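You operate a simulated robot arm through the tools that you are given. There is no shell and no other tool. Be economical: measure what you need, move in short steps, check, and stop when the job is done.

You run a simulated robot arm. Do the job below in one go: nothing can be reset, and whatever is moved stays where it is left.

JOB
Clamp the green-ended block and brush a patch of paste on its top.
Fine: the block lies in the flat vice already; pale green paste from the blue pot, by the small brush with the green back, on the bare steel of the top; the brush goes back to its spot; leave the stop and the other blocks. Set down upright: small brush with the green back. A coat counts when it lies all over at full strength: go over it till it gets no stronger.

Only the result counts: the job must be done as asked and must still hold three seconds after the hand-in. Knocking over, shifting, dropping, spilling or breaking anything else fails it.

ROBOT AND FRAMES
A 6-joint arm with a two-finger parallel gripper, fixed in place. Base frame: the origin is at the foot of the arm, x ahead of it, y to its left, z up; the work surface is at about z = 868. Lengths are in mm, angles in rad, forces in N, time in s.
With the tool pointing down near the work surface it reaches from about 260 to 680 mm from the base axis. Its first joint turns from -1.152 to 1.152 rad. Payload 2.9 kg.
The tool frame sits at the grasp point between the pads (the TCP): z along the fingers, y along the line on which they close. The tips reach 30 mm beyond it. The gripper opens to 110 mm. The fingers are 20 mm wide and 10 mm thick; the gripper's body (48 by 112 mm) begins 55 mm behind the TCP.
Orientation is told as [roll, pitch, yaw] about the base's x, y, z axes, in that order, counted from this pose: with the fingers straight down and closing along the base's y, the tool's x points along the base's -x, its y along +y and its z along -z.

CONTROLS
- The arm moves only by the tool play_rows. Its argument "series" is a list of rows, each a list of 7 numbers: the opening, from 0 (shut) to 1 (fully open), then the shift along the base's x, y, z in mm, then the turn, a rotation vector about the base's x, y, z in rad. In form: [[jaw, dx, dy, dz, ax, ay, az], ...]. A call has 1 to 8 rows; each row is the pose to reach, as a shift and turn from the pose commanded when the call began. Rows are played at 5 a second. More than 50 mm and 0.15 rad between two rows, or a gripper value outside its range, and nothing of the call is played. A pose out of reach is approached as far as the arm can. The call stops where the force on the tool passes 40 N (or 10 N more than at its start, if that is more) or the arm is blocked; 0.2 s more then pass. Each finger travels about 108 mm/s and halts on what it meets, pressing with about 22 N; the grip force reading is that of the motor and also rises with nothing between the fingers. The clock runs only during rows and for 0.2 s after the last one: add rows that repeat a pose to give the fingers time. It gives the time, the measured TCP pose, the force on the tool (base axes), the opening and the grip force at its end, in the units of the frame above (readings bear some noise), with the torque about the TCP (base axes, N m) and any sound that the robot's microphone picked up.
- Cameras (640 x 400 px; columns grow to the right, rows downward): "scene" is fixed at [72.1, 425.5, 1385.9]; the picture's right is [-0.83, -0.55, 0.00], its down [-0.23, 0.34, -0.91] and it looks along [0.50, -0.76, -0.41] (base axes); focal length 337 px, centre (320, 200). "wrist" rides on the gripper at [72, 17, -103] in the tool frame; the picture's right is [-0.23, 0.97, 0.00], its down [-0.76, -0.18, -0.62] and it looks along [-0.61, -0.14, 0.78] (tool axes); focal length 222 px, centre (320, 200). There is no depth. A picture from a camera that has moved, and an enlarged one, comes with that camera's place and axes in the base frame and with its lens. The place of the scene camera against the robot may be out by one fixed shift of up to 25 mm in any direction.
- camera(camera): a new picture of that camera. The clock stands still meanwhile.
- close_up(camera, box): a new picture of the part [left, top, right, bottom] of that camera's present view, enlarged. The clock stands still meanwhile.
- sign_off(): hands the job in; it is judged then, once.

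Work in short steps. Places have to be worked out from the pictures, the camera data and where the tool is seen: move nearer, look again, correct. Check each grasp and each placing, and mend what went wrong. You have 120 turns and 76 pictures in all, those below and enlarged ones among them. Open the gripper and draw the arm clear of the work before you hand the job in, unless the task says otherwise; then end with one line.

The tools are called after "Call:" as a command line: name --pt "numbers of a row" for each row, then --argument value for the rest, lists and objects as JSON in quotes. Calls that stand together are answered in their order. play_rows: Moves the arm, as the interface text tells. Its arguments: {"type":"object","properties":{"series":{"type":"array","items":{"type":"array","items":{"type":"number"}}}},"required":["series"]} The other tools are called the same way: camera (camera) takes a picture; close_up (camera, box) takes an enlarged picture of a part of a camera's view; sign_off () hands the job in.

At the start:

```text
t: 0.0
ee_pos: [356.8, 124.4, 1244.8]
tcp_rot: [0.001, 0.001, 0.0]
wrist_force: [-0.2, 0.3, -0.1]
torque: [-0.04, 0.05, -0.01]
grip_width: 110.0
grasp_force: 0.0
```

scene: 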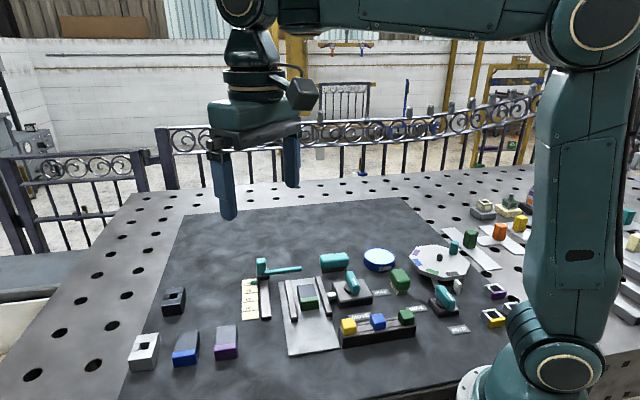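
wrist: 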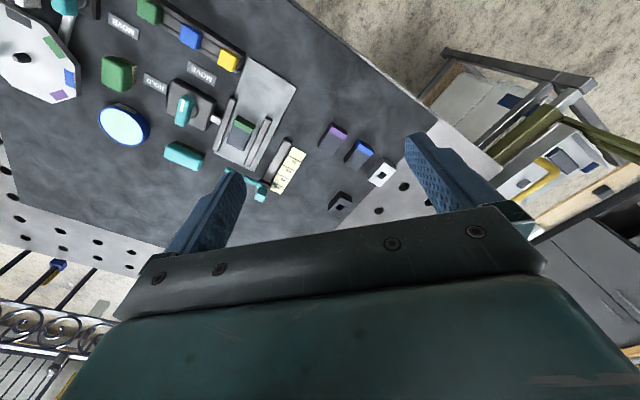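

The pictures show a vice-like fixture with the green-ended block near the middle, brushes and pots around it. I take enlarged views to identify everything.

Call:
close_up --camera "scene" --box '[230, 230, 430, 360]'

Call:
close_up --camera "scene" --box '[400, 180, 640, 340]'

Call:
close_up --camera "wrist" --box '[80, 0, 320, 210]'

```text
3.08 times, centred on (330, 295) of scene
camera zoom: at [72.1, 425.5, 1385.9], right [-0.83, -0.55, 0.0], down [-0.23, 0.34, -0.91], along [0.5, -0.76, -0.41], focal length 1036 px, centre (289, -92)
```

zoom: 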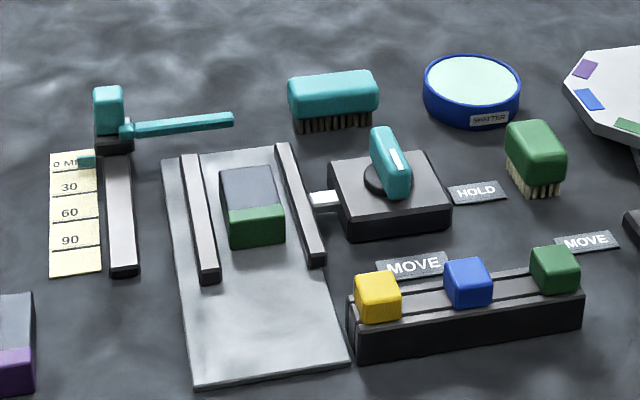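

```text
2.50 times, centred on (520, 260) of scene
camera zoom: at [72.1, 425.5, 1385.9], right [-0.83, -0.55, 0.0], down [-0.23, 0.34, -0.91], along [0.5, -0.76, -0.41], focal length 842 px, centre (-180, 50)
```

zoom: 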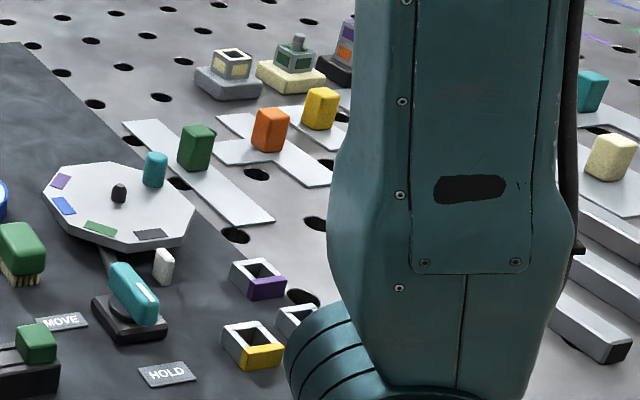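

```text
1.90 times, centred on (200, 105) of wrist
camera zoom: at [283.8, 139.9, 1350.1], right [0.23, 0.97, 0.0], down [0.76, -0.18, 0.62], along [0.61, -0.14, -0.78], focal length 423 px, centre (549, 381)
```

zoom: 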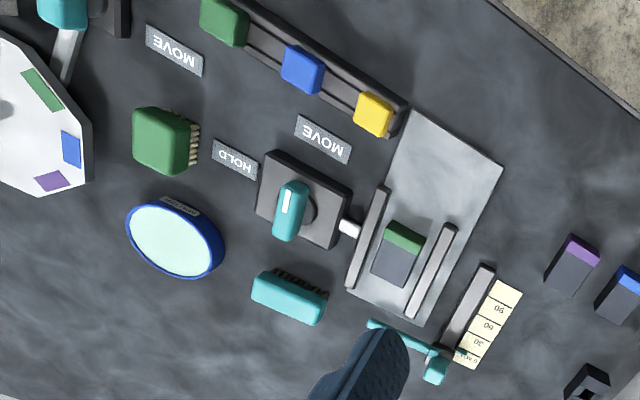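

From the wrist view I estimate the block at about (428,-64), the clamp lever at (353,-142), the green brush at (271,-216) and the pot at (354,-295). I move nearer to look.

Call:
play_rows --pt "1 -6 -37 -25 0 0 0" --pt "1 -12 -74 -50 0 0 0" --pt "1 -18 -111 -75 0 0 0" --pt "1 -24 -148 -100 0 0 0" --pt "1 -30 -184 -125 0 0 0" --pt "1 -30 -220 -125 0 0 0"

Call:
camera --camera "wrist"

Call:
camera --camera "scene"

```text
t: 1.4
ee_pos: [325.0, -96.7, 1122.4]
tcp_rot: [0.0, -0.001, 0.002]
wrist_force: [0.5, -0.5, -0.2]
torque: [0.02, -0.01, 0.02]
grip_width: 110.0
grasp_force: 0.0
```

```text
70 pictures are left
camera wrist: at [253.0, -81.1, 1225.9], right [0.23, 0.97, 0.0], down [0.76, -0.18, 0.62], along [0.61, -0.14, -0.78], focal length 222 px, centre (320, 200)
```

wrist: 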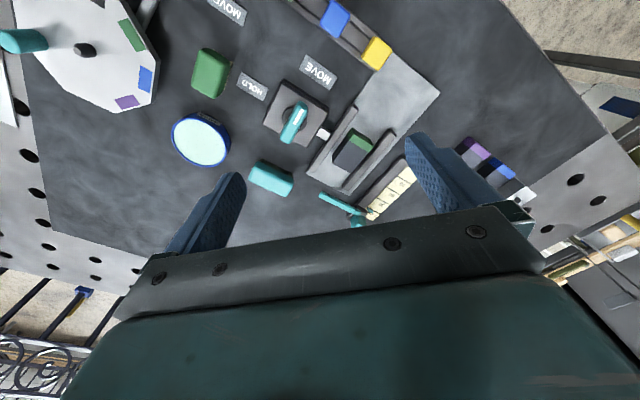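

```text
69 pictures are left
```

scene: 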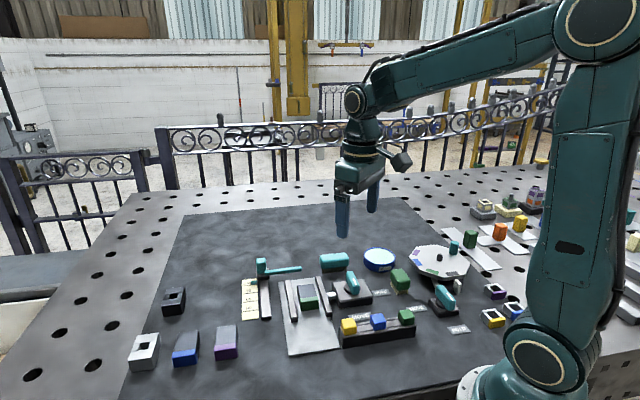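

Now an enlarged view of the lever, vice, brush and pot.

Call:
close_up --camera "wrist" --box '[150, 0, 310, 200]'

Call:
close_up --camera "wrist" --box '[230, 40, 430, 230]'

```text
2.00 times, centred on (230, 100) of wrist
camera zoom: at [253.0, -81.1, 1225.9], right [0.23, 0.97, 0.0], down [0.76, -0.18, 0.62], along [0.61, -0.14, -0.78], focal length 444 px, centre (500, 400)
```

zoom: 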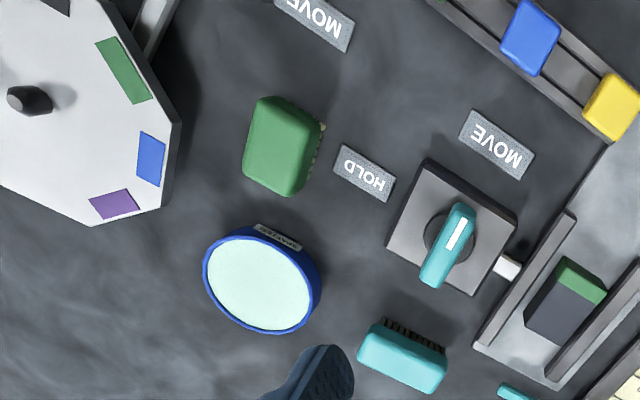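

```text
2.11 times, centred on (330, 135) of wrist
camera zoom: at [253.0, -81.1, 1225.9], right [0.23, 0.97, 0.0], down [0.76, -0.18, 0.62], along [0.61, -0.14, -0.78], focal length 468 px, centre (299, 337)
```

zoom: 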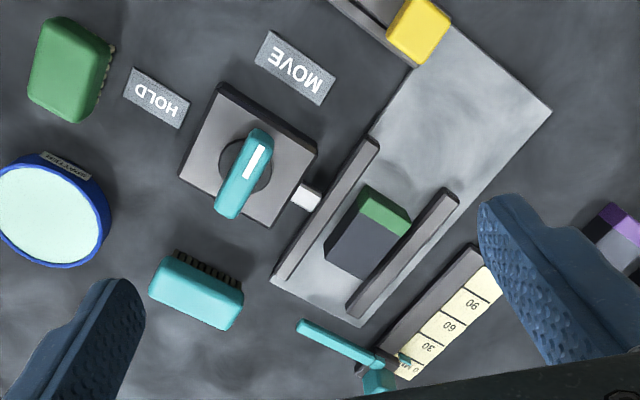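

The white-marked end of the lever points at MOVE (about 135°); HOLD lies at about 225°, so the lever needs +90° about z. I move above it with yaw -45°, partly closed, and look.

Call:
play_rows --pt "0.8 5 -7 -18 0 0 -0.131" --pt "0.6 9 -14 -36 0 0 -0.262" --pt "0.45 13 -21 -54 0 0 -0.393" --pt "0.45 18 -29 -72 0 0 -0.524" --pt "0.45 22 -36 -90 0 0 -0.654" --pt "0.45 27 -43 -107 0 0 -0.785" --pt "0.45 27 -43 -107 0 0 -0.785"

Call:
camera --camera "wrist"

Call:
close_up --camera "scene" --box '[260, 200, 440, 320]'

```text
t: 3.0
ee_pos: [354.0, -139.4, 1013.5]
tcp_rot: [0.001, 0.001, -0.787]
wrist_force: [-0.9, 0.0, 0.1]
torque: [-0.03, 0.0, 0.01]
grip_width: 49.3
grasp_force: 0.1
```

```text
66 pictures are left
camera wrist: at [313.7, -76.8, 1117.2], right [0.85, 0.53, 0.0], down [0.41, -0.67, 0.62], along [0.33, -0.53, -0.78], focal length 222 px, centre (320, 200)
```

wrist: 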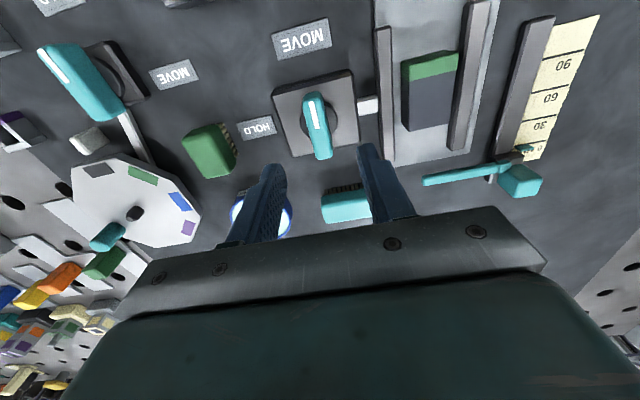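

```text
3.33 times, centred on (350, 260) of scene
camera zoom: at [72.1, 425.5, 1385.9], right [-0.83, -0.55, 0.0], down [-0.23, 0.34, -0.91], along [0.5, -0.76, -0.41], focal length 1122 px, centre (220, 0)
```

zoom: 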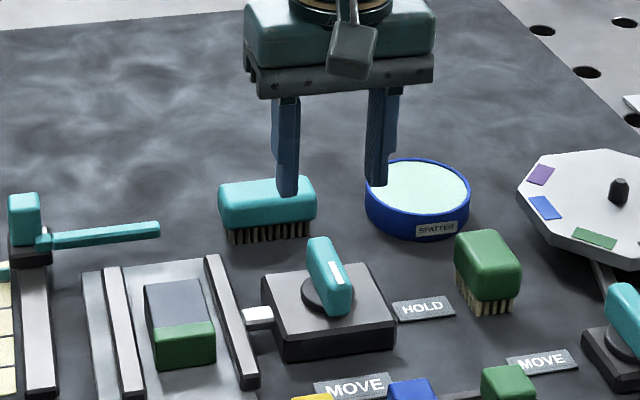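

The lever centre triangulates to about (351,-140), top near z 910, box top near 890. I go down to TCP z 932 and check.

Call:
play_rows --pt "0.45 -3 -1 -30 0 0 0" --pt "0.45 -3 -1 -60 0 0 0" --pt "0.45 -3 -1 -80 0 0 0" --pt "0.45 -3 -1 -80 0 0 0"

Call:
camera --camera "wrist"

Call:
close_up --camera "scene" --box '[290, 210, 410, 310]'

```text
t: 4.0
ee_pos: [351.9, -139.8, 932.4]
tcp_rot: [0.002, 0.001, -0.786]
wrist_force: [-0.7, -0.8, -0.4]
torque: [-0.01, 0.01, 0.0]
grip_width: 49.5
grasp_force: 0.0
```

```text
64 pictures are left
camera wrist: at [311.8, -77.2, 1037.1], right [0.85, 0.53, 0.0], down [0.41, -0.66, 0.62], along [0.33, -0.53, -0.78], focal length 222 px, centre (320, 200)
```

wrist: 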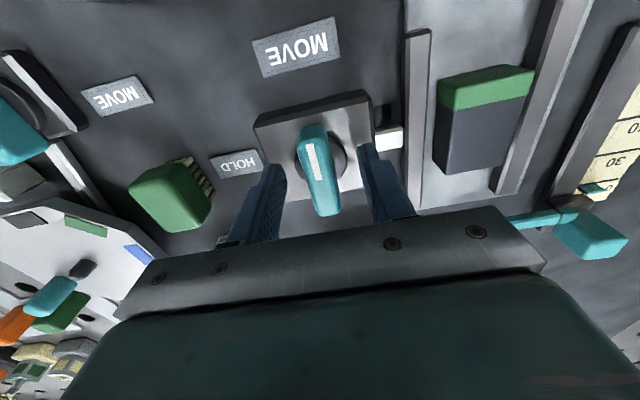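

```text
4.00 times, centred on (350, 260) of scene
camera zoom: at [72.1, 425.5, 1385.9], right [-0.83, -0.55, 0.0], down [-0.23, 0.34, -0.91], along [0.5, -0.76, -0.41], focal length 1347 px, centre (200, -40)
```

zoom: 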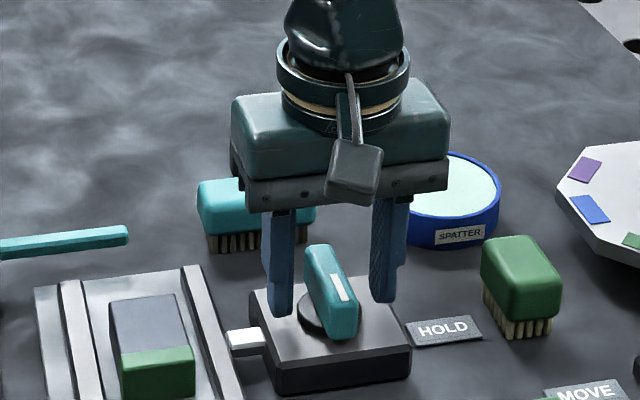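

The fingers straddle the lever nicely. I go down 6 mm more and close.

Call:
play_rows --pt "0.45 0 0 -6 0 0 0" --pt "0.05 0 0 -6 0 0 0" --pt "0.05 0 0 -6 0 0 0" --pt "0.05 0 0 -6 0 0 0"

```text
t: 5.0
ee_pos: [352.2, -139.3, 927.9]
tcp_rot: [0.001, 0.0, -0.786]
wrist_force: [1.5, 2.0, 1.1]
torque: [-0.39, -0.38, 0.02]
grip_width: 17.8
grasp_force: 44.8
```

The lever is gripped (17.8 mm). I turn the first 45° towards HOLD.

Call:
play_rows --pt "0.05 0 0 0 0 0 0.1" --pt "0.05 0 0 0 0 0 0.2" --pt "0.05 0 0 0 0 0 0.3" --pt "0.05 0 0 0 0 0 0.4" --pt "0.05 0 0 0 0 0 0.5" --pt "0.05 0 0 0 0 0 0.6" --pt "0.05 0 0 0 0 0 0.7" --pt "0.05 0 0 0 0 0 0.785"

Call:
camera --camera "wrist"

```text
t: 6.8
ee_pos: [350.2, -140.1, 927.2]
tcp_rot: [-0.003, 0.0, -0.002]
wrist_force: [2.9, -20.6, -19.2]
torque: [0.06, -0.63, -0.07]
grip_width: 17.7
grasp_force: 45.0
```

```text
62 pictures are left
camera wrist: at [278.3, -125.2, 1032.3], right [0.23, 0.97, 0.0], down [0.76, -0.18, 0.62], along [0.61, -0.14, -0.78], focal length 222 px, centre (320, 200)
```

wrist: 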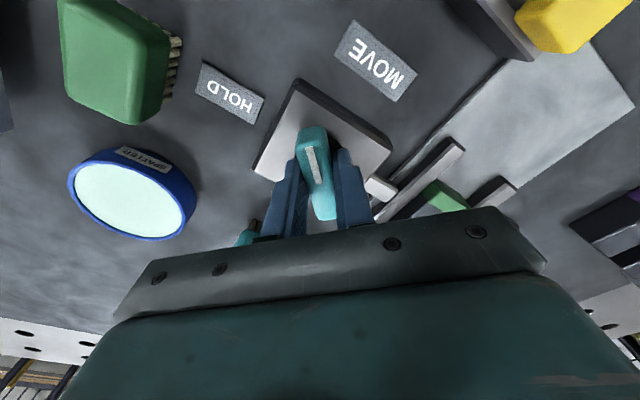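

The lever follows; a sideways force of 20 N suggests a small centre offset, so I shift 1 mm with it and turn the other 45°.

Call:
play_rows --pt "0.05 0 -1 0 0 0 0.1" --pt "0.05 0 -1 0 0 0 0.2" --pt "0.05 0 -1 0 0 0 0.3" --pt "0.05 0 -1 0 0 0 0.4" --pt "0.05 0 -1 0 0 0 0.5" --pt "0.05 0 -1 0 0 0 0.6" --pt "0.05 0 -1 0 0 0 0.7" --pt "0.05 0 -1 0 0 0 0.785"

Call:
camera --camera "wrist"

Call:
close_up --camera "scene" --box '[270, 220, 410, 330]'

```text
t: 8.6
ee_pos: [352.7, -142.7, 928.3]
tcp_rot: [-0.005, 0.0, 0.783]
wrist_force: [11.8, -26.1, -5.1]
torque: [0.39, 0.56, -0.2]
grip_width: 17.8
grasp_force: 45.0
```

```text
61 pictures are left
camera wrist: at [287.7, -182.7, 1032.3], right [-0.53, 0.85, 0.0], down [0.66, 0.41, 0.62], along [0.53, 0.33, -0.78], focal length 222 px, centre (320, 200)
```

wrist: 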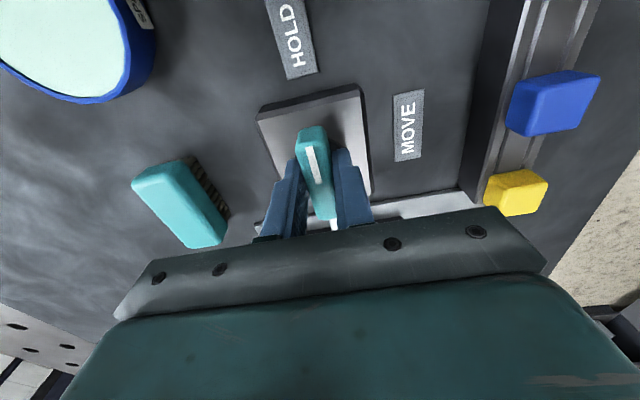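

```text
3.64 times, centred on (340, 275) of scene
camera zoom: at [72.5, 424.8, 1386.1], right [-0.83, -0.55, 0.0], down [-0.23, 0.34, -0.91], along [0.5, -0.76, -0.41], focal length 1224 px, centre (247, -73)
```

zoom: 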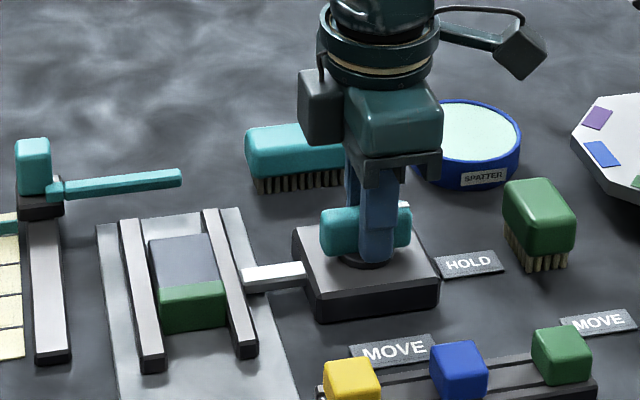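

The pin has extended and pushed the jaw to the block. I open and rise to inspect the lever and clamp.

Call:
play_rows --pt "0.4 0 0 0 0 0 0" --pt "0.4 0 0 0 0 0 0" --pt "0.4 0 0 40 0 0 0" --pt "0.5 -20 -20 80 0 0 -0.1" --pt "0.6 -50 -40 110 0 0 -0.2" --pt "0.6 -70 -60 130 0 0 -0.3"

Call:
camera --camera "wrist"

Call:
close_up --camera "scene" --box '[270, 240, 390, 340]'

```text
t: 10.0
ee_pos: [281.5, -201.2, 1057.4]
tcp_rot: [0.001, 0.001, 0.484]
wrist_force: [-0.4, -0.1, 0.3]
torque: [0.03, -0.03, -0.03]
grip_width: 66.1
grasp_force: 0.1
```

```text
59 pictures are left
camera wrist: at [208.0, -221.4, 1162.2], right [-0.25, 0.97, 0.0], down [0.76, 0.2, 0.62], along [0.6, 0.16, -0.78], focal length 222 px, centre (320, 200)
```

wrist: 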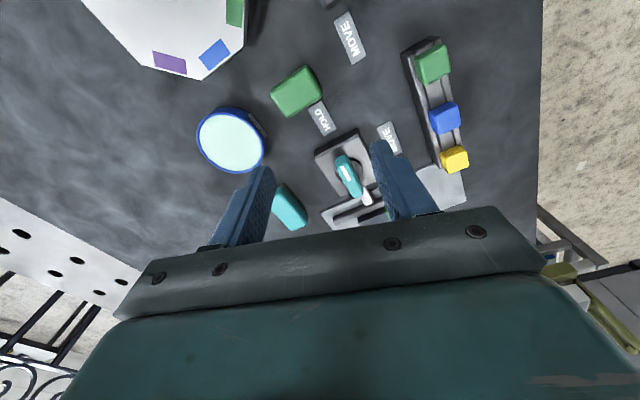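

```text
4.00 times, centred on (330, 290) of scene
camera zoom: at [72.1, 425.5, 1385.9], right [-0.83, -0.55, 0.0], down [-0.23, 0.34, -0.91], along [0.5, -0.76, -0.41], focal length 1347 px, centre (280, -160)
```

zoom: 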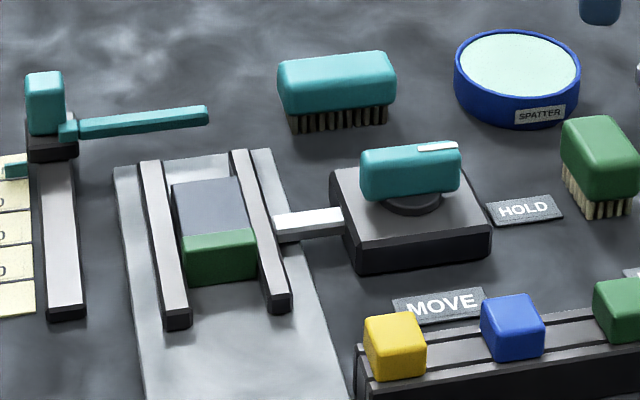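

Jaw and pin hold the block. Now the green brush: enlarge it and the pot from here.

Call:
close_up --camera "wrist" --box '[180, 30, 380, 180]'

Call:
close_up --camera "scene" --box '[360, 230, 440, 300]'

```text
2.67 times, centred on (280, 105) of wrist
camera zoom: at [208.0, -221.4, 1162.2], right [-0.25, 0.97, 0.0], down [0.76, 0.2, 0.62], along [0.6, 0.16, -0.78], focal length 592 px, centre (427, 453)
```

zoom: 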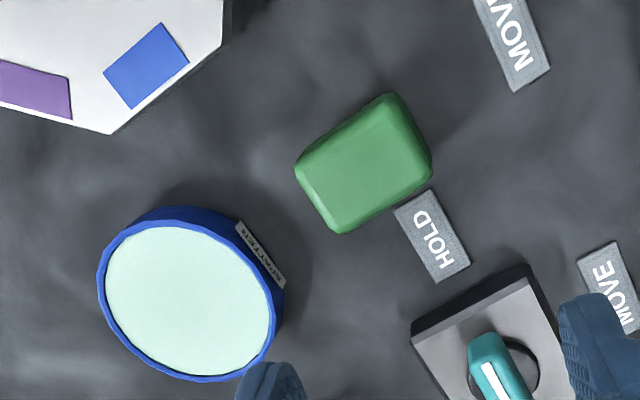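

```text
5.71 times, centred on (400, 265) of scene
camera zoom: at [72.1, 425.5, 1385.9], right [-0.83, -0.55, 0.0], down [-0.23, 0.34, -0.91], along [0.5, -0.76, -0.41], focal length 1924 px, centre (-137, -171)
```

zoom: 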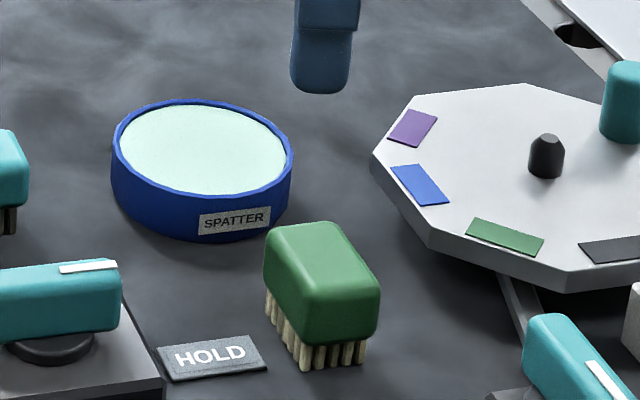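

The brush back measures about 48×31 mm, centred near (271,-231), long axis along -45°. I go above it with yaw -45° and an opening of 60 mm.

Call:
play_rows --pt "0.55 -1 -4 -5 0 0 -0.145" --pt "0.55 -2 -8 -10 0 0 -0.29" --pt "0.55 -4 -12 -15 0 0 -0.435" --pt "0.55 -5 -16 -20 0 0 -0.58" --pt "0.55 -6 -20 -30 0 0 -0.725" --pt "0.55 -7 -24 -40 0 0 -0.87" --pt "0.55 -9 -28 -50 0 0 -1.015" --pt "0.55 -10 -30 -57 0 0 -1.16"

Call:
play_rows --pt "0.55 0 0 -10 0 0 -0.11" --pt "0.55 0 0 -20 0 0 -0.11" --pt "0.55 0 0 -20 0 0 -0.11"

Call:
camera --camera "wrist"

Call:
close_up --camera "scene" --box '[350, 210, 450, 300]'

```text
t: 11.8
ee_pos: [270.7, -231.7, 1000.9]
tcp_rot: [0.001, -0.002, -0.678]
wrist_force: [-0.2, 0.6, 0.3]
torque: [-0.02, 0.02, -0.01]
grip_width: 60.4
grasp_force: 0.0
```

```text
t: 12.6
ee_pos: [271.5, -231.1, 978.7]
tcp_rot: [0.001, 0.0, -0.785]
wrist_force: [0.5, 0.2, 0.2]
torque: [0.0, 0.0, 0.01]
grip_width: 60.6
grasp_force: 0.1
```

```text
55 pictures are left
camera wrist: at [231.0, -169.3, 1084.1], right [0.85, 0.53, 0.0], down [0.41, -0.66, 0.62], along [0.33, -0.53, -0.78], focal length 222 px, centre (320, 200)
```

wrist: 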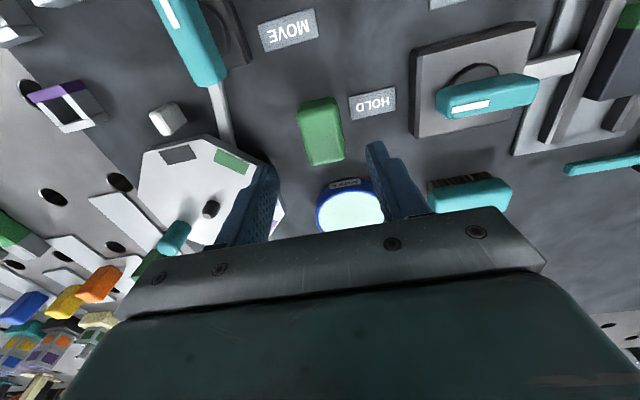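

```text
4.44 times, centred on (400, 255) of scene
camera zoom: at [72.1, 425.5, 1385.9], right [-0.83, -0.55, 0.0], down [-0.23, 0.34, -0.91], along [0.5, -0.76, -0.41], focal length 1496 px, centre (-36, -44)
```

zoom: 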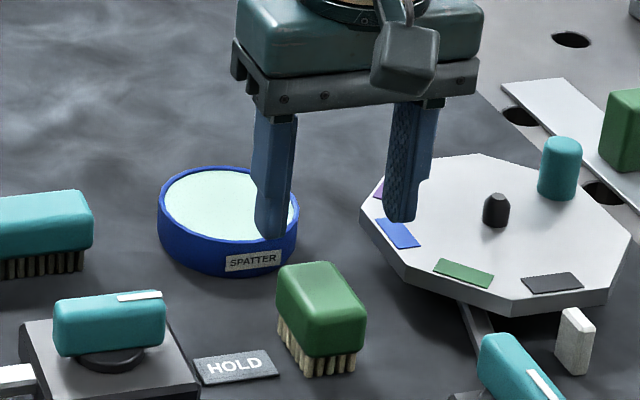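

The brush lies between the fingers as computed. I descend to TCP z 914 (tips about the lower edge of the back) and close gently.

Call:
play_rows --pt "0.55 -1 0 -30 0 0 0" --pt "0.55 -1 0 -55 0 0 0" --pt "0.55 -1 0 -65 0 0 0" --pt "0.55 -1 0 -65 0 0 0"

Call:
camera --camera "wrist"

Call:
close_up --camera "scene" --box '[350, 230, 440, 305]'

```text
t: 13.6
ee_pos: [268.9, -230.6, 914.9]
tcp_rot: [-0.001, 0.0, -0.786]
wrist_force: [-1.0, -0.1, -0.1]
torque: [0.02, -0.01, 0.01]
grip_width: 60.3
grasp_force: 0.0
```

```text
53 pictures are left
camera wrist: at [228.6, -168.6, 1020.1], right [0.85, 0.53, 0.0], down [0.41, -0.66, 0.62], along [0.33, -0.53, -0.78], focal length 222 px, centre (320, 200)
```

wrist: 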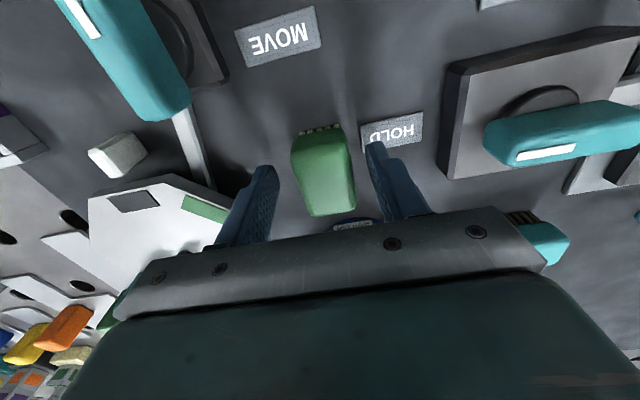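

```text
5.33 times, centred on (395, 268) of scene
camera zoom: at [72.1, 425.5, 1385.9], right [-0.83, -0.55, 0.0], down [-0.23, 0.34, -0.91], along [0.5, -0.76, -0.41], focal length 1796 px, centre (-80, -160)
```

zoom: 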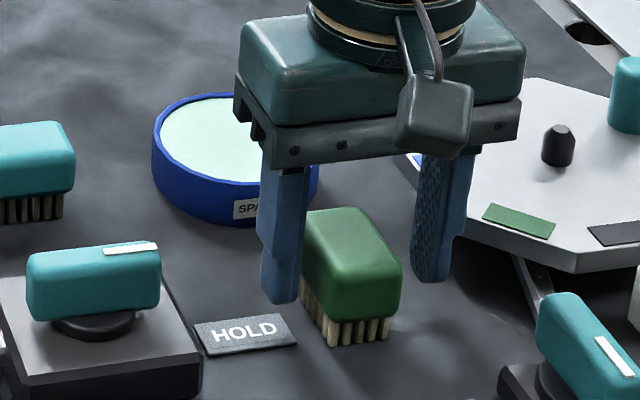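

The brush is centred between the fingers. Closing.

Call:
play_rows --pt "0.4 0 0 0 0 0 0" --pt "0.3 0 0 0 0 0 0" --pt "0.15 0 0 0 0 0 0" --pt "0.15 0 0 0 0 0 0" --pt "0.15 0 0 0 0 0 0"

Call:
camera --camera "wrist"

```text
t: 14.8
ee_pos: [269.5, -231.0, 915.5]
tcp_rot: [-0.001, 0.001, -0.785]
wrist_force: [0.6, -0.4, -0.9]
torque: [0.02, -0.01, -0.01]
grip_width: 33.3
grasp_force: 22.1
```

```text
51 pictures are left
camera wrist: at [228.7, -168.6, 1020.4], right [0.85, 0.53, 0.0], down [0.41, -0.66, 0.62], along [0.33, -0.53, -0.78], focal length 222 px, centre (320, 200)
```

wrist: 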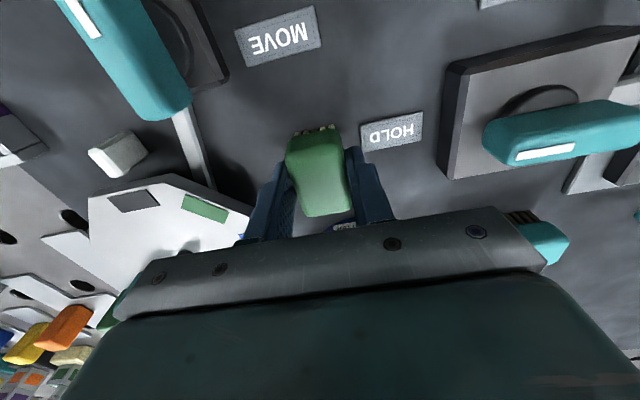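

The brush is held (33 mm wide); it shifted about 3.4 mm in the closing direction, so its home is about TCP (272,-228). I lift, and carry it above the pot, centre computed at (355.5,-304), paste at z≈885.

Call:
play_rows --pt "0.15 0 0 20 0 0 0" --pt "0.15 0 0 40 0 0 0" --pt "0.15 0 0 60 0 0 0" --pt "0.15 21 -18 60 0 0 0" --pt "0.15 43 -37 60 0 0 0" --pt "0.15 64 -55 60 0 0 0" --pt "0.15 85.7 -73.4 60 0 0 0" --pt "0.15 85.7 -73.4 60 0 0 0"

Call:
camera --camera "wrist"

Call:
close_up --camera "scene" --box '[320, 200, 440, 290]'

```text
t: 16.6
ee_pos: [354.6, -305.9, 974.8]
tcp_rot: [0.0, 0.0, -0.785]
wrist_force: [0.0, -0.3, -0.6]
torque: [-0.01, 0.03, 0.01]
grip_width: 33.4
grasp_force: 22.4
```

```text
50 pictures are left
camera wrist: at [315.3, -242.8, 1079.6], right [0.85, 0.53, 0.0], down [0.41, -0.66, 0.62], along [0.33, -0.53, -0.78], focal length 222 px, centre (320, 200)
```

wrist: 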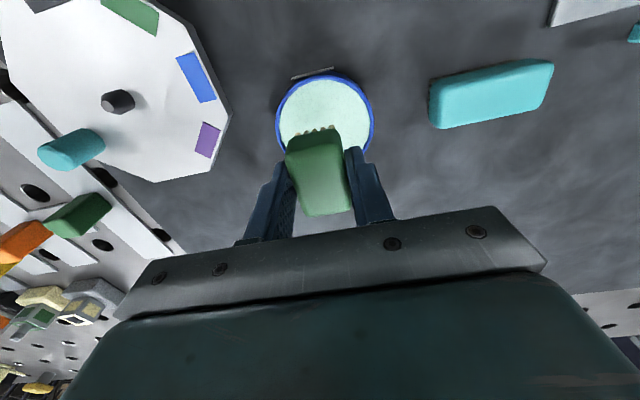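

```text
4.44 times, centred on (380, 245) of scene
camera zoom: at [72.2, 425.5, 1385.9], right [-0.83, -0.55, 0.0], down [-0.23, 0.34, -0.91], along [0.5, -0.76, -0.41], focal length 1496 px, centre (53, 0)
```

zoom: 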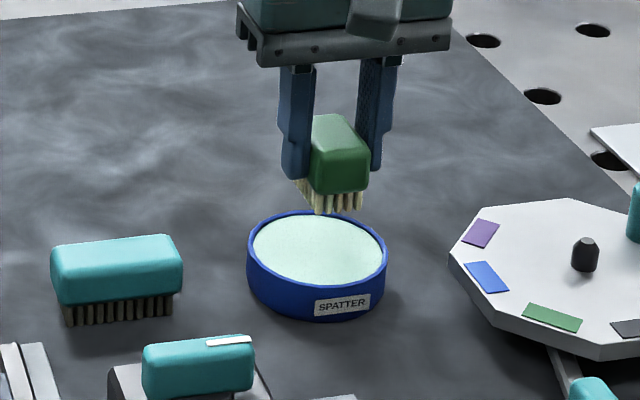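

The predicted rim matches the view, so the brush is centred over the pot. I lower slowly to just into the paste.

Call:
play_rows --pt "0.15 1 1.5 -10 0 0 0" --pt "0.15 1 1.5 -20 0 0 0" --pt "0.15 1 1.5 -30 0 0 0" --pt "0.15 1 1.5 -36 0 0 0" --pt "0.15 1 1.5 -40 0 0 0" --pt "0.15 1 1.5 -43 0 0 0" --pt "0.15 1 1.5 -43 0 0 0"

Call:
close_up --camera "scene" --box '[340, 210, 420, 280]'

```text
t: 18.2
ee_pos: [356.5, -303.5, 932.8]
tcp_rot: [-0.001, -0.006, -0.785]
wrist_force: [1.3, -5.0, 16.1]
torque: [-0.13, -0.04, 0.01]
grip_width: 33.4
grasp_force: 22.2
```

```text
5.71 times, centred on (380, 245) of scene
camera zoom: at [72.0, 425.6, 1385.9], right [-0.83, -0.55, 0.0], down [-0.23, 0.34, -0.91], along [0.5, -0.76, -0.41], focal length 1924 px, centre (-23, -57)
```

zoom: 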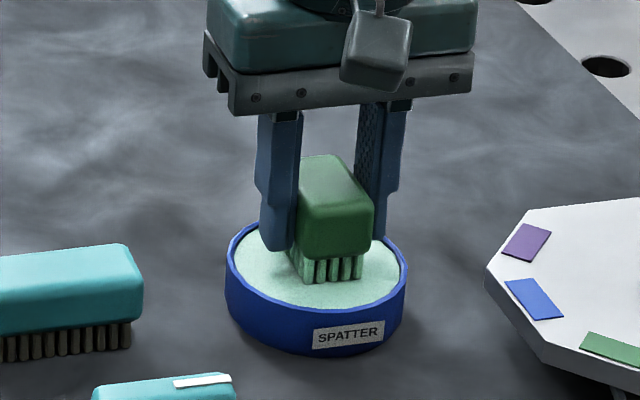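

Contact at 16 N and the bristles took on paste. I lift slowly and check for drips.

Call:
play_rows --pt "0.15 0 0 4 0 0 0" --pt "0.15 0 0 10 0 0 0" --pt "0.15 0 0 18 0 0 0" --pt "0.15 0 0 28 0 0 0" --pt "0.15 0 0 38 0 0 0" --pt "0.15 0 0 43 0 0 0" --pt "0.15 0 0 43 0 0 0" --pt "0.15 0 0 43 0 0 0"

Call:
close_up --camera "scene" --box '[340, 200, 420, 270]'

Call:
close_up --camera "scene" --box '[270, 260, 350, 340]'

```text
t: 20.0
ee_pos: [356.9, -302.5, 976.4]
tcp_rot: [0.0, 0.001, -0.784]
wrist_force: [0.8, 0.3, -0.6]
torque: [0.01, -0.02, 0.01]
grip_width: 33.4
grasp_force: 22.1
```

```text
5.71 times, centred on (380, 235) of scene
camera zoom: at [72.1, 425.5, 1385.9], right [-0.83, -0.55, 0.0], down [-0.23, 0.34, -0.91], along [0.5, -0.76, -0.41], focal length 1924 px, centre (-23, 0)
```

zoom: 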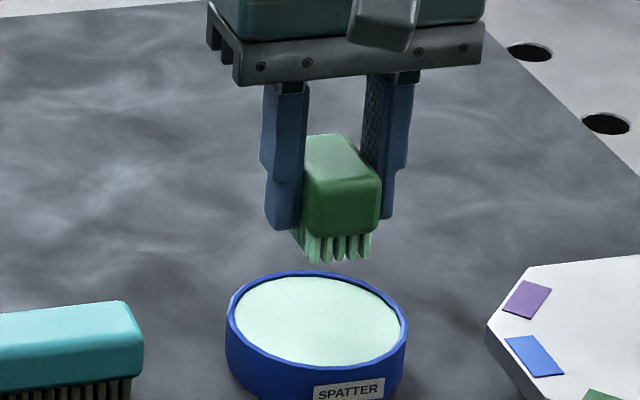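

```text
5.00 times, centred on (310, 300) of scene
camera zoom: at [72.1, 425.5, 1385.9], right [-0.83, -0.55, 0.0], down [-0.23, 0.34, -0.91], along [0.5, -0.76, -0.41], focal length 1684 px, centre (370, -300)
```

zoom: 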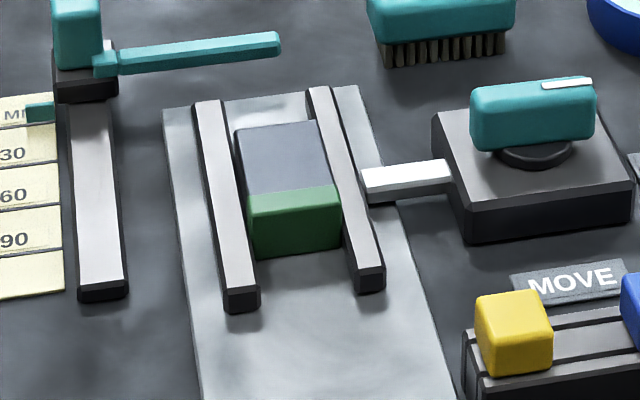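

No drips; the bristles are coated. I carry the brush towards the block, stopping beside it to measure the block top with the wrist camera.

Call:
play_rows --pt "0.15 15 30 5 0 0 0" --pt "0.15 32 62 10 0 0 0" --pt "0.15 50 94 15 0 0 0" --pt "0.15 67 126 20 0 0 0" --pt "0.15 84 158 25 0 0 0" --pt "0.15 100 185 25 0 0 0" --pt "0.15 100 185 25 0 0 0"

Call:
camera --camera "wrist"

Call:
close_up --camera "wrist" --box '[240, 0, 400, 130]'

```text
t: 21.6
ee_pos: [457.1, -117.5, 1000.6]
tcp_rot: [0.001, 0.0, -0.785]
wrist_force: [-0.2, 0.9, -0.2]
torque: [0.0, 0.01, -0.01]
grip_width: 33.4
grasp_force: 22.0
```

```text
45 pictures are left
camera wrist: at [416.3, -55.3, 1104.7], right [0.85, 0.53, 0.0], down [0.41, -0.66, 0.62], along [0.33, -0.53, -0.78], focal length 222 px, centre (320, 200)
```

wrist: 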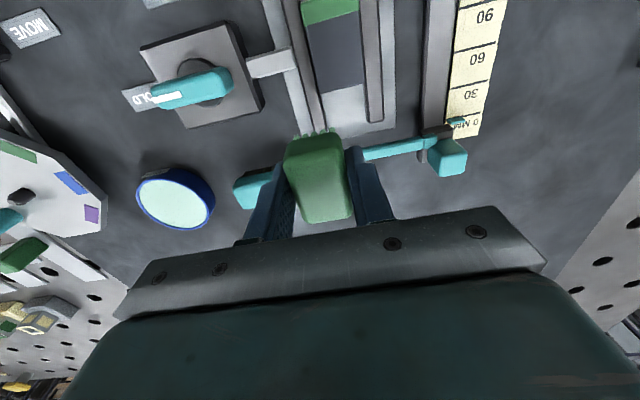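

```text
3.08 times, centred on (320, 65) of wrist
camera zoom: at [416.3, -55.3, 1104.7], right [0.85, 0.53, 0.0], down [0.41, -0.66, 0.62], along [0.33, -0.53, -0.78], focal length 684 px, centre (320, 615)
```

zoom: 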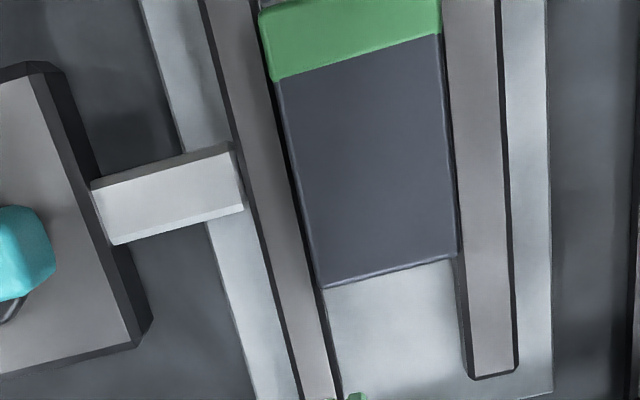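

The bare steel measures about 40 (along 45°) × 49 mm (along -45°), centred near (440.5,-66.6). I enlarge the held brush to see how it sits relative to the TCP.

Call:
close_up --camera "wrist" --box '[260, 110, 380, 240]'

```text
3.08 times, centred on (320, 175) of wrist
camera zoom: at [416.3, -55.3, 1104.7], right [0.85, 0.53, 0.0], down [0.41, -0.66, 0.62], along [0.33, -0.53, -0.78], focal length 684 px, centre (320, 277)
```

zoom: 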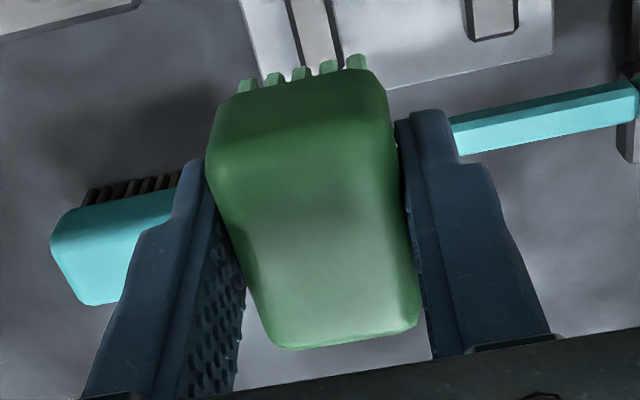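

The brush centre sits about 6 mm beyond the TCP along (+,-), so TCP (436.3,-62.4) centres it on the steel. I go above that point at z 950.

Call:
play_rows --pt "0.15 -10 27 -10 0 0 0" --pt "0.15 -20.2 55.1 -20 0 0 0" --pt "0.15 -20.2 55.1 -40 0 0 0" --pt "0.15 -20.2 55.1 -50 0 0 0" --pt "0.15 -20.2 55.1 -50 0 0 0"

Call:
close_up --camera "scene" --box '[260, 220, 360, 330]'

Call:
camera --camera "wrist"

```text
t: 22.8
ee_pos: [436.5, -62.9, 950.7]
tcp_rot: [0.0, -0.001, -0.786]
wrist_force: [0.7, -0.1, -1.5]
torque: [0.01, 0.03, -0.01]
grip_width: 33.5
grasp_force: 21.8
```

```text
3.64 times, centred on (310, 275) of scene
camera zoom: at [72.1, 425.5, 1385.9], right [-0.83, -0.55, 0.0], down [-0.23, 0.34, -0.91], along [0.5, -0.76, -0.41], focal length 1224 px, centre (356, -73)
```

zoom: 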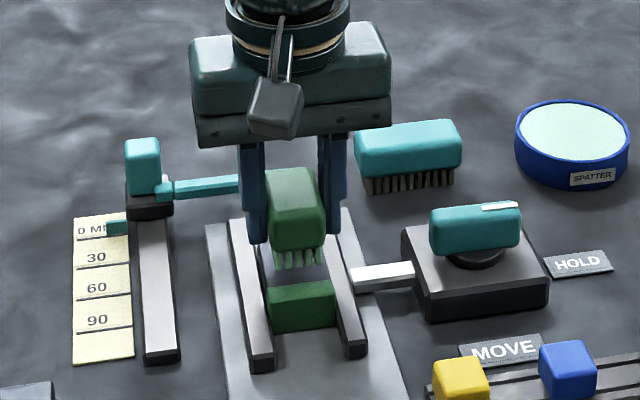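

```text
41 pictures are left
camera wrist: at [396.9, -0.1, 1055.7], right [0.85, 0.53, 0.0], down [0.41, -0.66, 0.62], along [0.33, -0.53, -0.78], focal length 222 px, centre (320, 200)
```

wrist: 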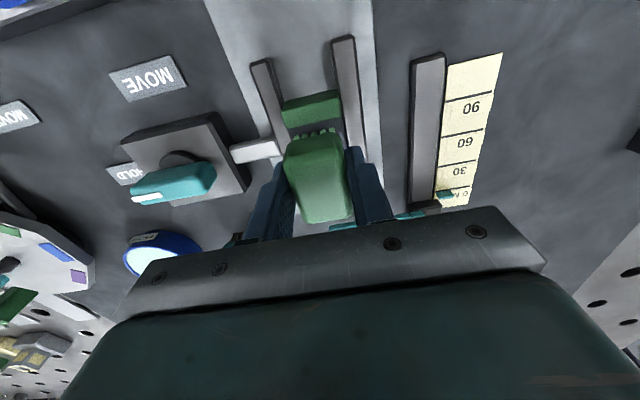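

Aligned over the steel. I descend slowly, watching the force.

Call:
play_rows --pt "0.15 0 0 -4 0 0 0" --pt "0.15 0 0 -7 0 0 0" --pt "0.15 0 0 -10 0 0 0" --pt "0.15 0 0 -10 0 0 0"

```text
t: 23.8
ee_pos: [436.5, -62.6, 940.2]
tcp_rot: [0.0, -0.001, -0.785]
wrist_force: [-0.2, 0.7, -0.7]
torque: [0.01, -0.03, 0.0]
grip_width: 33.4
grasp_force: 22.0
```

Call:
play_rows --pt "0.15 0 0 -1.5 0 0 0" --pt "0.15 0 0 -3 0 0 0" --pt "0.15 0 0 -4 0 0 0" --pt "0.15 0 0 -4 0 0 0"

Call:
close_up --camera "scene" --box '[285, 240, 345, 320]'

```text
t: 24.8
ee_pos: [437.1, -63.6, 937.0]
tcp_rot: [0.002, -0.002, -0.787]
wrist_force: [-0.7, -0.3, 18.1]
torque: [-0.09, -0.02, 0.03]
grip_width: 33.5
grasp_force: 22.1
```

```text
5.00 times, centred on (315, 280) of scene
camera zoom: at [71.9, 425.6, 1385.9], right [-0.83, -0.55, 0.0], down [-0.23, 0.34, -0.91], along [0.5, -0.76, -0.41], focal length 1684 px, centre (345, -200)
```

zoom: 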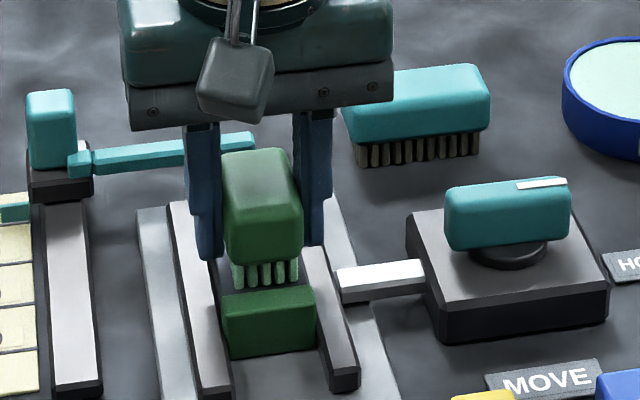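

Contact at 18 N on the block top. I start slow brushing strokes over the steel with slightly less press.

Call:
play_rows --pt "0.15 -4.2 -1.4 0.4 0 0 0" --pt "0.15 -7.1 -2.8 0.4 0 0 0" --pt "0.15 -4.2 0 0.4 0 0 0" --pt "0.15 -0.7 3.5 0.4 0 0 0" --pt "0.15 2.8 7.1 0.4 0 0 0" --pt "0.15 7.1 2.8 0.4 0 0 0" --pt "0.15 3.5 -0.7 0.4 0 0 0" --pt "0.15 0 -4.2 0.4 0 0 0"

```text
t: 26.6
ee_pos: [435.5, -65.2, 936.3]
tcp_rot: [0.001, -0.001, -0.786]
wrist_force: [0.0, 1.2, 4.6]
torque: [0.01, -0.08, 0.05]
grip_width: 33.7
grasp_force: 21.5
```

Force stays light. I finish the corner, lift and back off to see the coat.

Call:
play_rows --pt "0.15 -2.8 -2.8 -0.4 0 0 0" --pt "0.15 -5 -0.7 -0.4 0 0 0" --pt "0.15 -7.1 1.4 -0.4 0 0 0" --pt "0.15 0 4.2 -0.4 0 0 0" --pt "0.15 0 4.2 8 0 0 0" --pt "0.15 0 4.2 30 0 0 0" --pt "0.15 10 -25 60 0 0 0" --pt "0.15 20 -51 63 0 0 0"

Call:
close_up --camera "wrist" --box '[240, 0, 400, 130]'

```text
t: 28.4
ee_pos: [457.1, -116.6, 1000.6]
tcp_rot: [0.0, 0.0, -0.785]
wrist_force: [-0.6, 0.5, 0.4]
torque: [0.0, -0.02, 0.02]
grip_width: 33.3
grasp_force: 22.5
```

```text
3.08 times, centred on (320, 65) of wrist
camera zoom: at [417.7, -55.5, 1104.9], right [0.85, 0.53, 0.0], down [0.41, -0.66, 0.62], along [0.33, -0.53, -0.78], focal length 684 px, centre (320, 615)
```

zoom: 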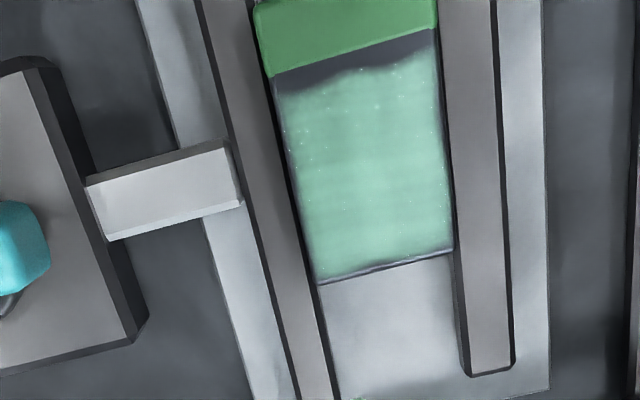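

The coat covers most; missing are a strip of about 5 mm by the green end and about 2 mm at the far end. I return for a second pass with longer reach along the block.

Call:
play_rows --pt "0.15 -15 28 -15 0 0 0" --pt "0.15 -25 52 -30 0 0 0" --pt "0.15 -29.2 54.5 -50 0 0 0" --pt "0.15 -29.2 54.5 -59 0 0 0" --pt "0.15 -29.2 54.5 -63.2 0 0 0"

Call:
play_rows --pt "0.15 -1.4 1.4 0 0 0 0" --pt "0.15 2.1 4.9 0 0 0 0" --pt "0.15 5.7 8.5 0 0 0 0" --pt "0.15 8.5 11.3 0 0 0 0" --pt "0.15 11.3 8.5 0 0 0 0" --pt "0.15 14.1 5.7 0 0 0 0" --pt "0.15 17.6 2.1 0 0 0 0" --pt "0.15 14.1 -1.4 0 0 0 0"

```text
t: 29.6
ee_pos: [428.5, -62.2, 936.6]
tcp_rot: [-0.001, 0.0, -0.785]
wrist_force: [0.5, -0.2, -0.1]
torque: [0.0, 0.0, 0.0]
grip_width: 33.4
grasp_force: 22.0
```

```text
t: 31.4
ee_pos: [441.3, -64.2, 936.1]
tcp_rot: [0.0, 0.001, -0.786]
wrist_force: [0.0, -1.0, -0.5]
torque: [-0.01, -0.01, 0.02]
grip_width: 33.4
grasp_force: 22.4
```

No contact force now: the brush slipped up slightly in the grip. I lower 2 mm and check.

Call:
play_rows --pt "0.15 0 0 -0.8 0 0 0" --pt "0.15 0 0 -1.5 0 0 0" --pt "0.15 0 0 -1.5 0 0 0"

```text
t: 32.2
ee_pos: [442.1, -64.3, 935.9]
tcp_rot: [-0.001, -0.002, -0.787]
wrist_force: [-4.8, -4.4, 17.5]
torque: [-0.09, 0.12, -0.01]
grip_width: 33.7
grasp_force: 22.1
```

Contact is back at 17 N. I sweep the far edge, the left side and the strip by the green end.

Call:
play_rows --pt "0.15 -3.2 -3.2 0.2 0 0 0" --pt "0.15 -6.4 -6.4 0.2 0 0 0" --pt "0.15 -9.2 -3.5 0.2 0 0 0" --pt "0.15 -12.7 0 0.2 0 0 0" --pt "0.15 -15.6 2.8 0.2 0 0 0" --pt "0.15 -12 6.4 0.2 0 0 0" --pt "0.15 -8.5 9.9 0.2 0 0 0" --pt "0.15 -5.7 12.7 0.2 0 0 0"

```text
t: 34.0
ee_pos: [435.4, -52.0, 935.0]
tcp_rot: [-0.001, -0.002, -0.785]
wrist_force: [-3.6, -4.3, 14.6]
torque: [-0.18, 0.06, 0.01]
grip_width: 33.5
grasp_force: 22.1
```

Good contact. I continue along the right side and middle.

Call:
play_rows --pt "0.15 2.8 -2.8 0 0 0 0" --pt "0.15 6.4 -6.4 0 0 0 0" --pt "0.15 9.2 -9.2 0 0 0 0" --pt "0.15 6.4 -12 0 0 0 0" --pt "0.15 4.2 -14.1 0 0 0 0" --pt "0.15 0.7 -10.6 0 0 0 0" --pt "0.15 -2.1 -7.8 0 0 0 0" --pt "0.15 -4.9 -4.9 0 0 0 0"

Call:
play_rows --pt "0.15 0 0 6 0 0 0" --pt "0.15 0 0 20 0 0 0" --pt "0.15 10 -20 40 0 0 0" --pt "0.15 20 -45 55 0 0 0" --pt "0.15 25.6 -60.5 64.3 0 0 0" --pt "0.15 25.6 -60.5 64.3 0 0 0"

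Call:
close_up --camera "wrist" --box '[240, 0, 400, 130]'

```text
t: 35.8
ee_pos: [431.2, -56.1, 935.2]
tcp_rot: [0.001, 0.0, -0.786]
wrist_force: [1.8, -1.6, 5.9]
torque: [-0.13, -0.14, -0.01]
grip_width: 33.4
grasp_force: 22.0
```

```text
t: 37.2
ee_pos: [457.7, -118.0, 998.4]
tcp_rot: [0.0, 0.0, -0.786]
wrist_force: [0.2, 0.5, -0.2]
torque: [0.02, 0.04, 0.01]
grip_width: 33.2
grasp_force: 21.9
```

```text
3.08 times, centred on (320, 65) of wrist
camera zoom: at [416.5, -55.9, 1103.4], right [0.85, 0.53, 0.0], down [0.41, -0.66, 0.62], along [0.33, -0.53, -0.78], focal length 684 px, centre (320, 615)
```

zoom: 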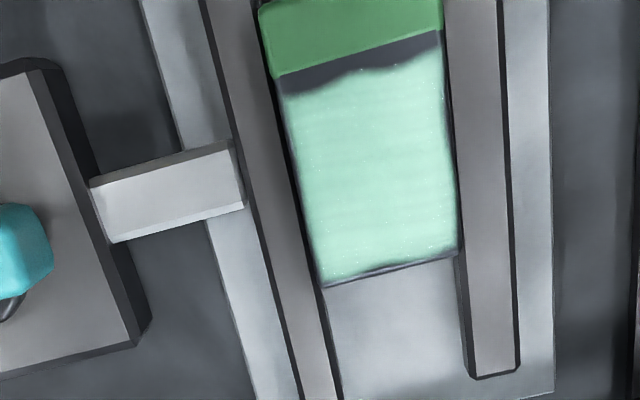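

The coat became stronger while its outline stayed the same, so the outline seems to be the patch itself. I make a third pass to see whether it still strengthens.

Call:
play_rows --pt "0.15 -15 28 -15 0 0 0" --pt "0.15 -25 52 -30 0 0 0" --pt "0.15 -29.1 54.1 -50 0 0 0" --pt "0.15 -29.1 54.1 -60 0 0 0" --pt "0.15 -29.1 54.1 -64.5 0 0 0" --pt "0.15 -29.1 54.1 -64.7 0 0 0"

Call:
play_rows --pt "0.15 3.9 -3.9 0 0 0 0" --pt "0.15 7.8 -7.8 0 0 0 0" --pt "0.15 10.6 -5 0 0 0 0" --pt "0.15 7.1 -1.4 0 0 0 0" --pt "0.15 2.8 2.8 0 0 0 0" --pt "0.15 6.4 6.4 0 0 0 0" --pt "0.15 10.6 2.1 0 0 0 0" --pt "0.15 14.1 -1.4 0 0 0 0"

Call:
play_rows --pt "0.15 3.5 3.5 -0.2 0 0 0" --pt "0.15 0 7.1 -0.2 0 0 0" --pt "0.15 -4.2 11.3 -0.2 0 0 0" --pt "0.15 -7.8 7.8 -0.2 0 0 0" --pt "0.15 -11.3 4.2 -0.2 0 0 0" --pt "0.15 -14.1 1.4 -0.2 0 0 0" --pt "0.15 -9.9 -2.8 -0.2 0 0 0" --pt "0.15 -6.4 -6.4 -0.2 0 0 0"

```text
t: 38.6
ee_pos: [426.8, -64.4, 935.3]
tcp_rot: [-0.001, -0.001, -0.785]
wrist_force: [-1.1, 0.8, 2.2]
torque: [0.01, -0.02, -0.02]
grip_width: 33.2
grasp_force: 22.0
```

```text
t: 40.4
ee_pos: [442.1, -64.8, 935.1]
tcp_rot: [0.003, 0.0, -0.786]
wrist_force: [-3.5, 4.0, 15.1]
torque: [0.1, 0.05, 0.01]
grip_width: 33.1
grasp_force: 21.9
```

```text
t: 42.2
ee_pos: [434.8, -72.3, 932.7]
tcp_rot: [-0.002, 0.001, -0.786]
wrist_force: [-4.0, 2.2, 11.0]
torque: [0.0, 0.03, 0.01]
grip_width: 33.3
grasp_force: 22.2
```

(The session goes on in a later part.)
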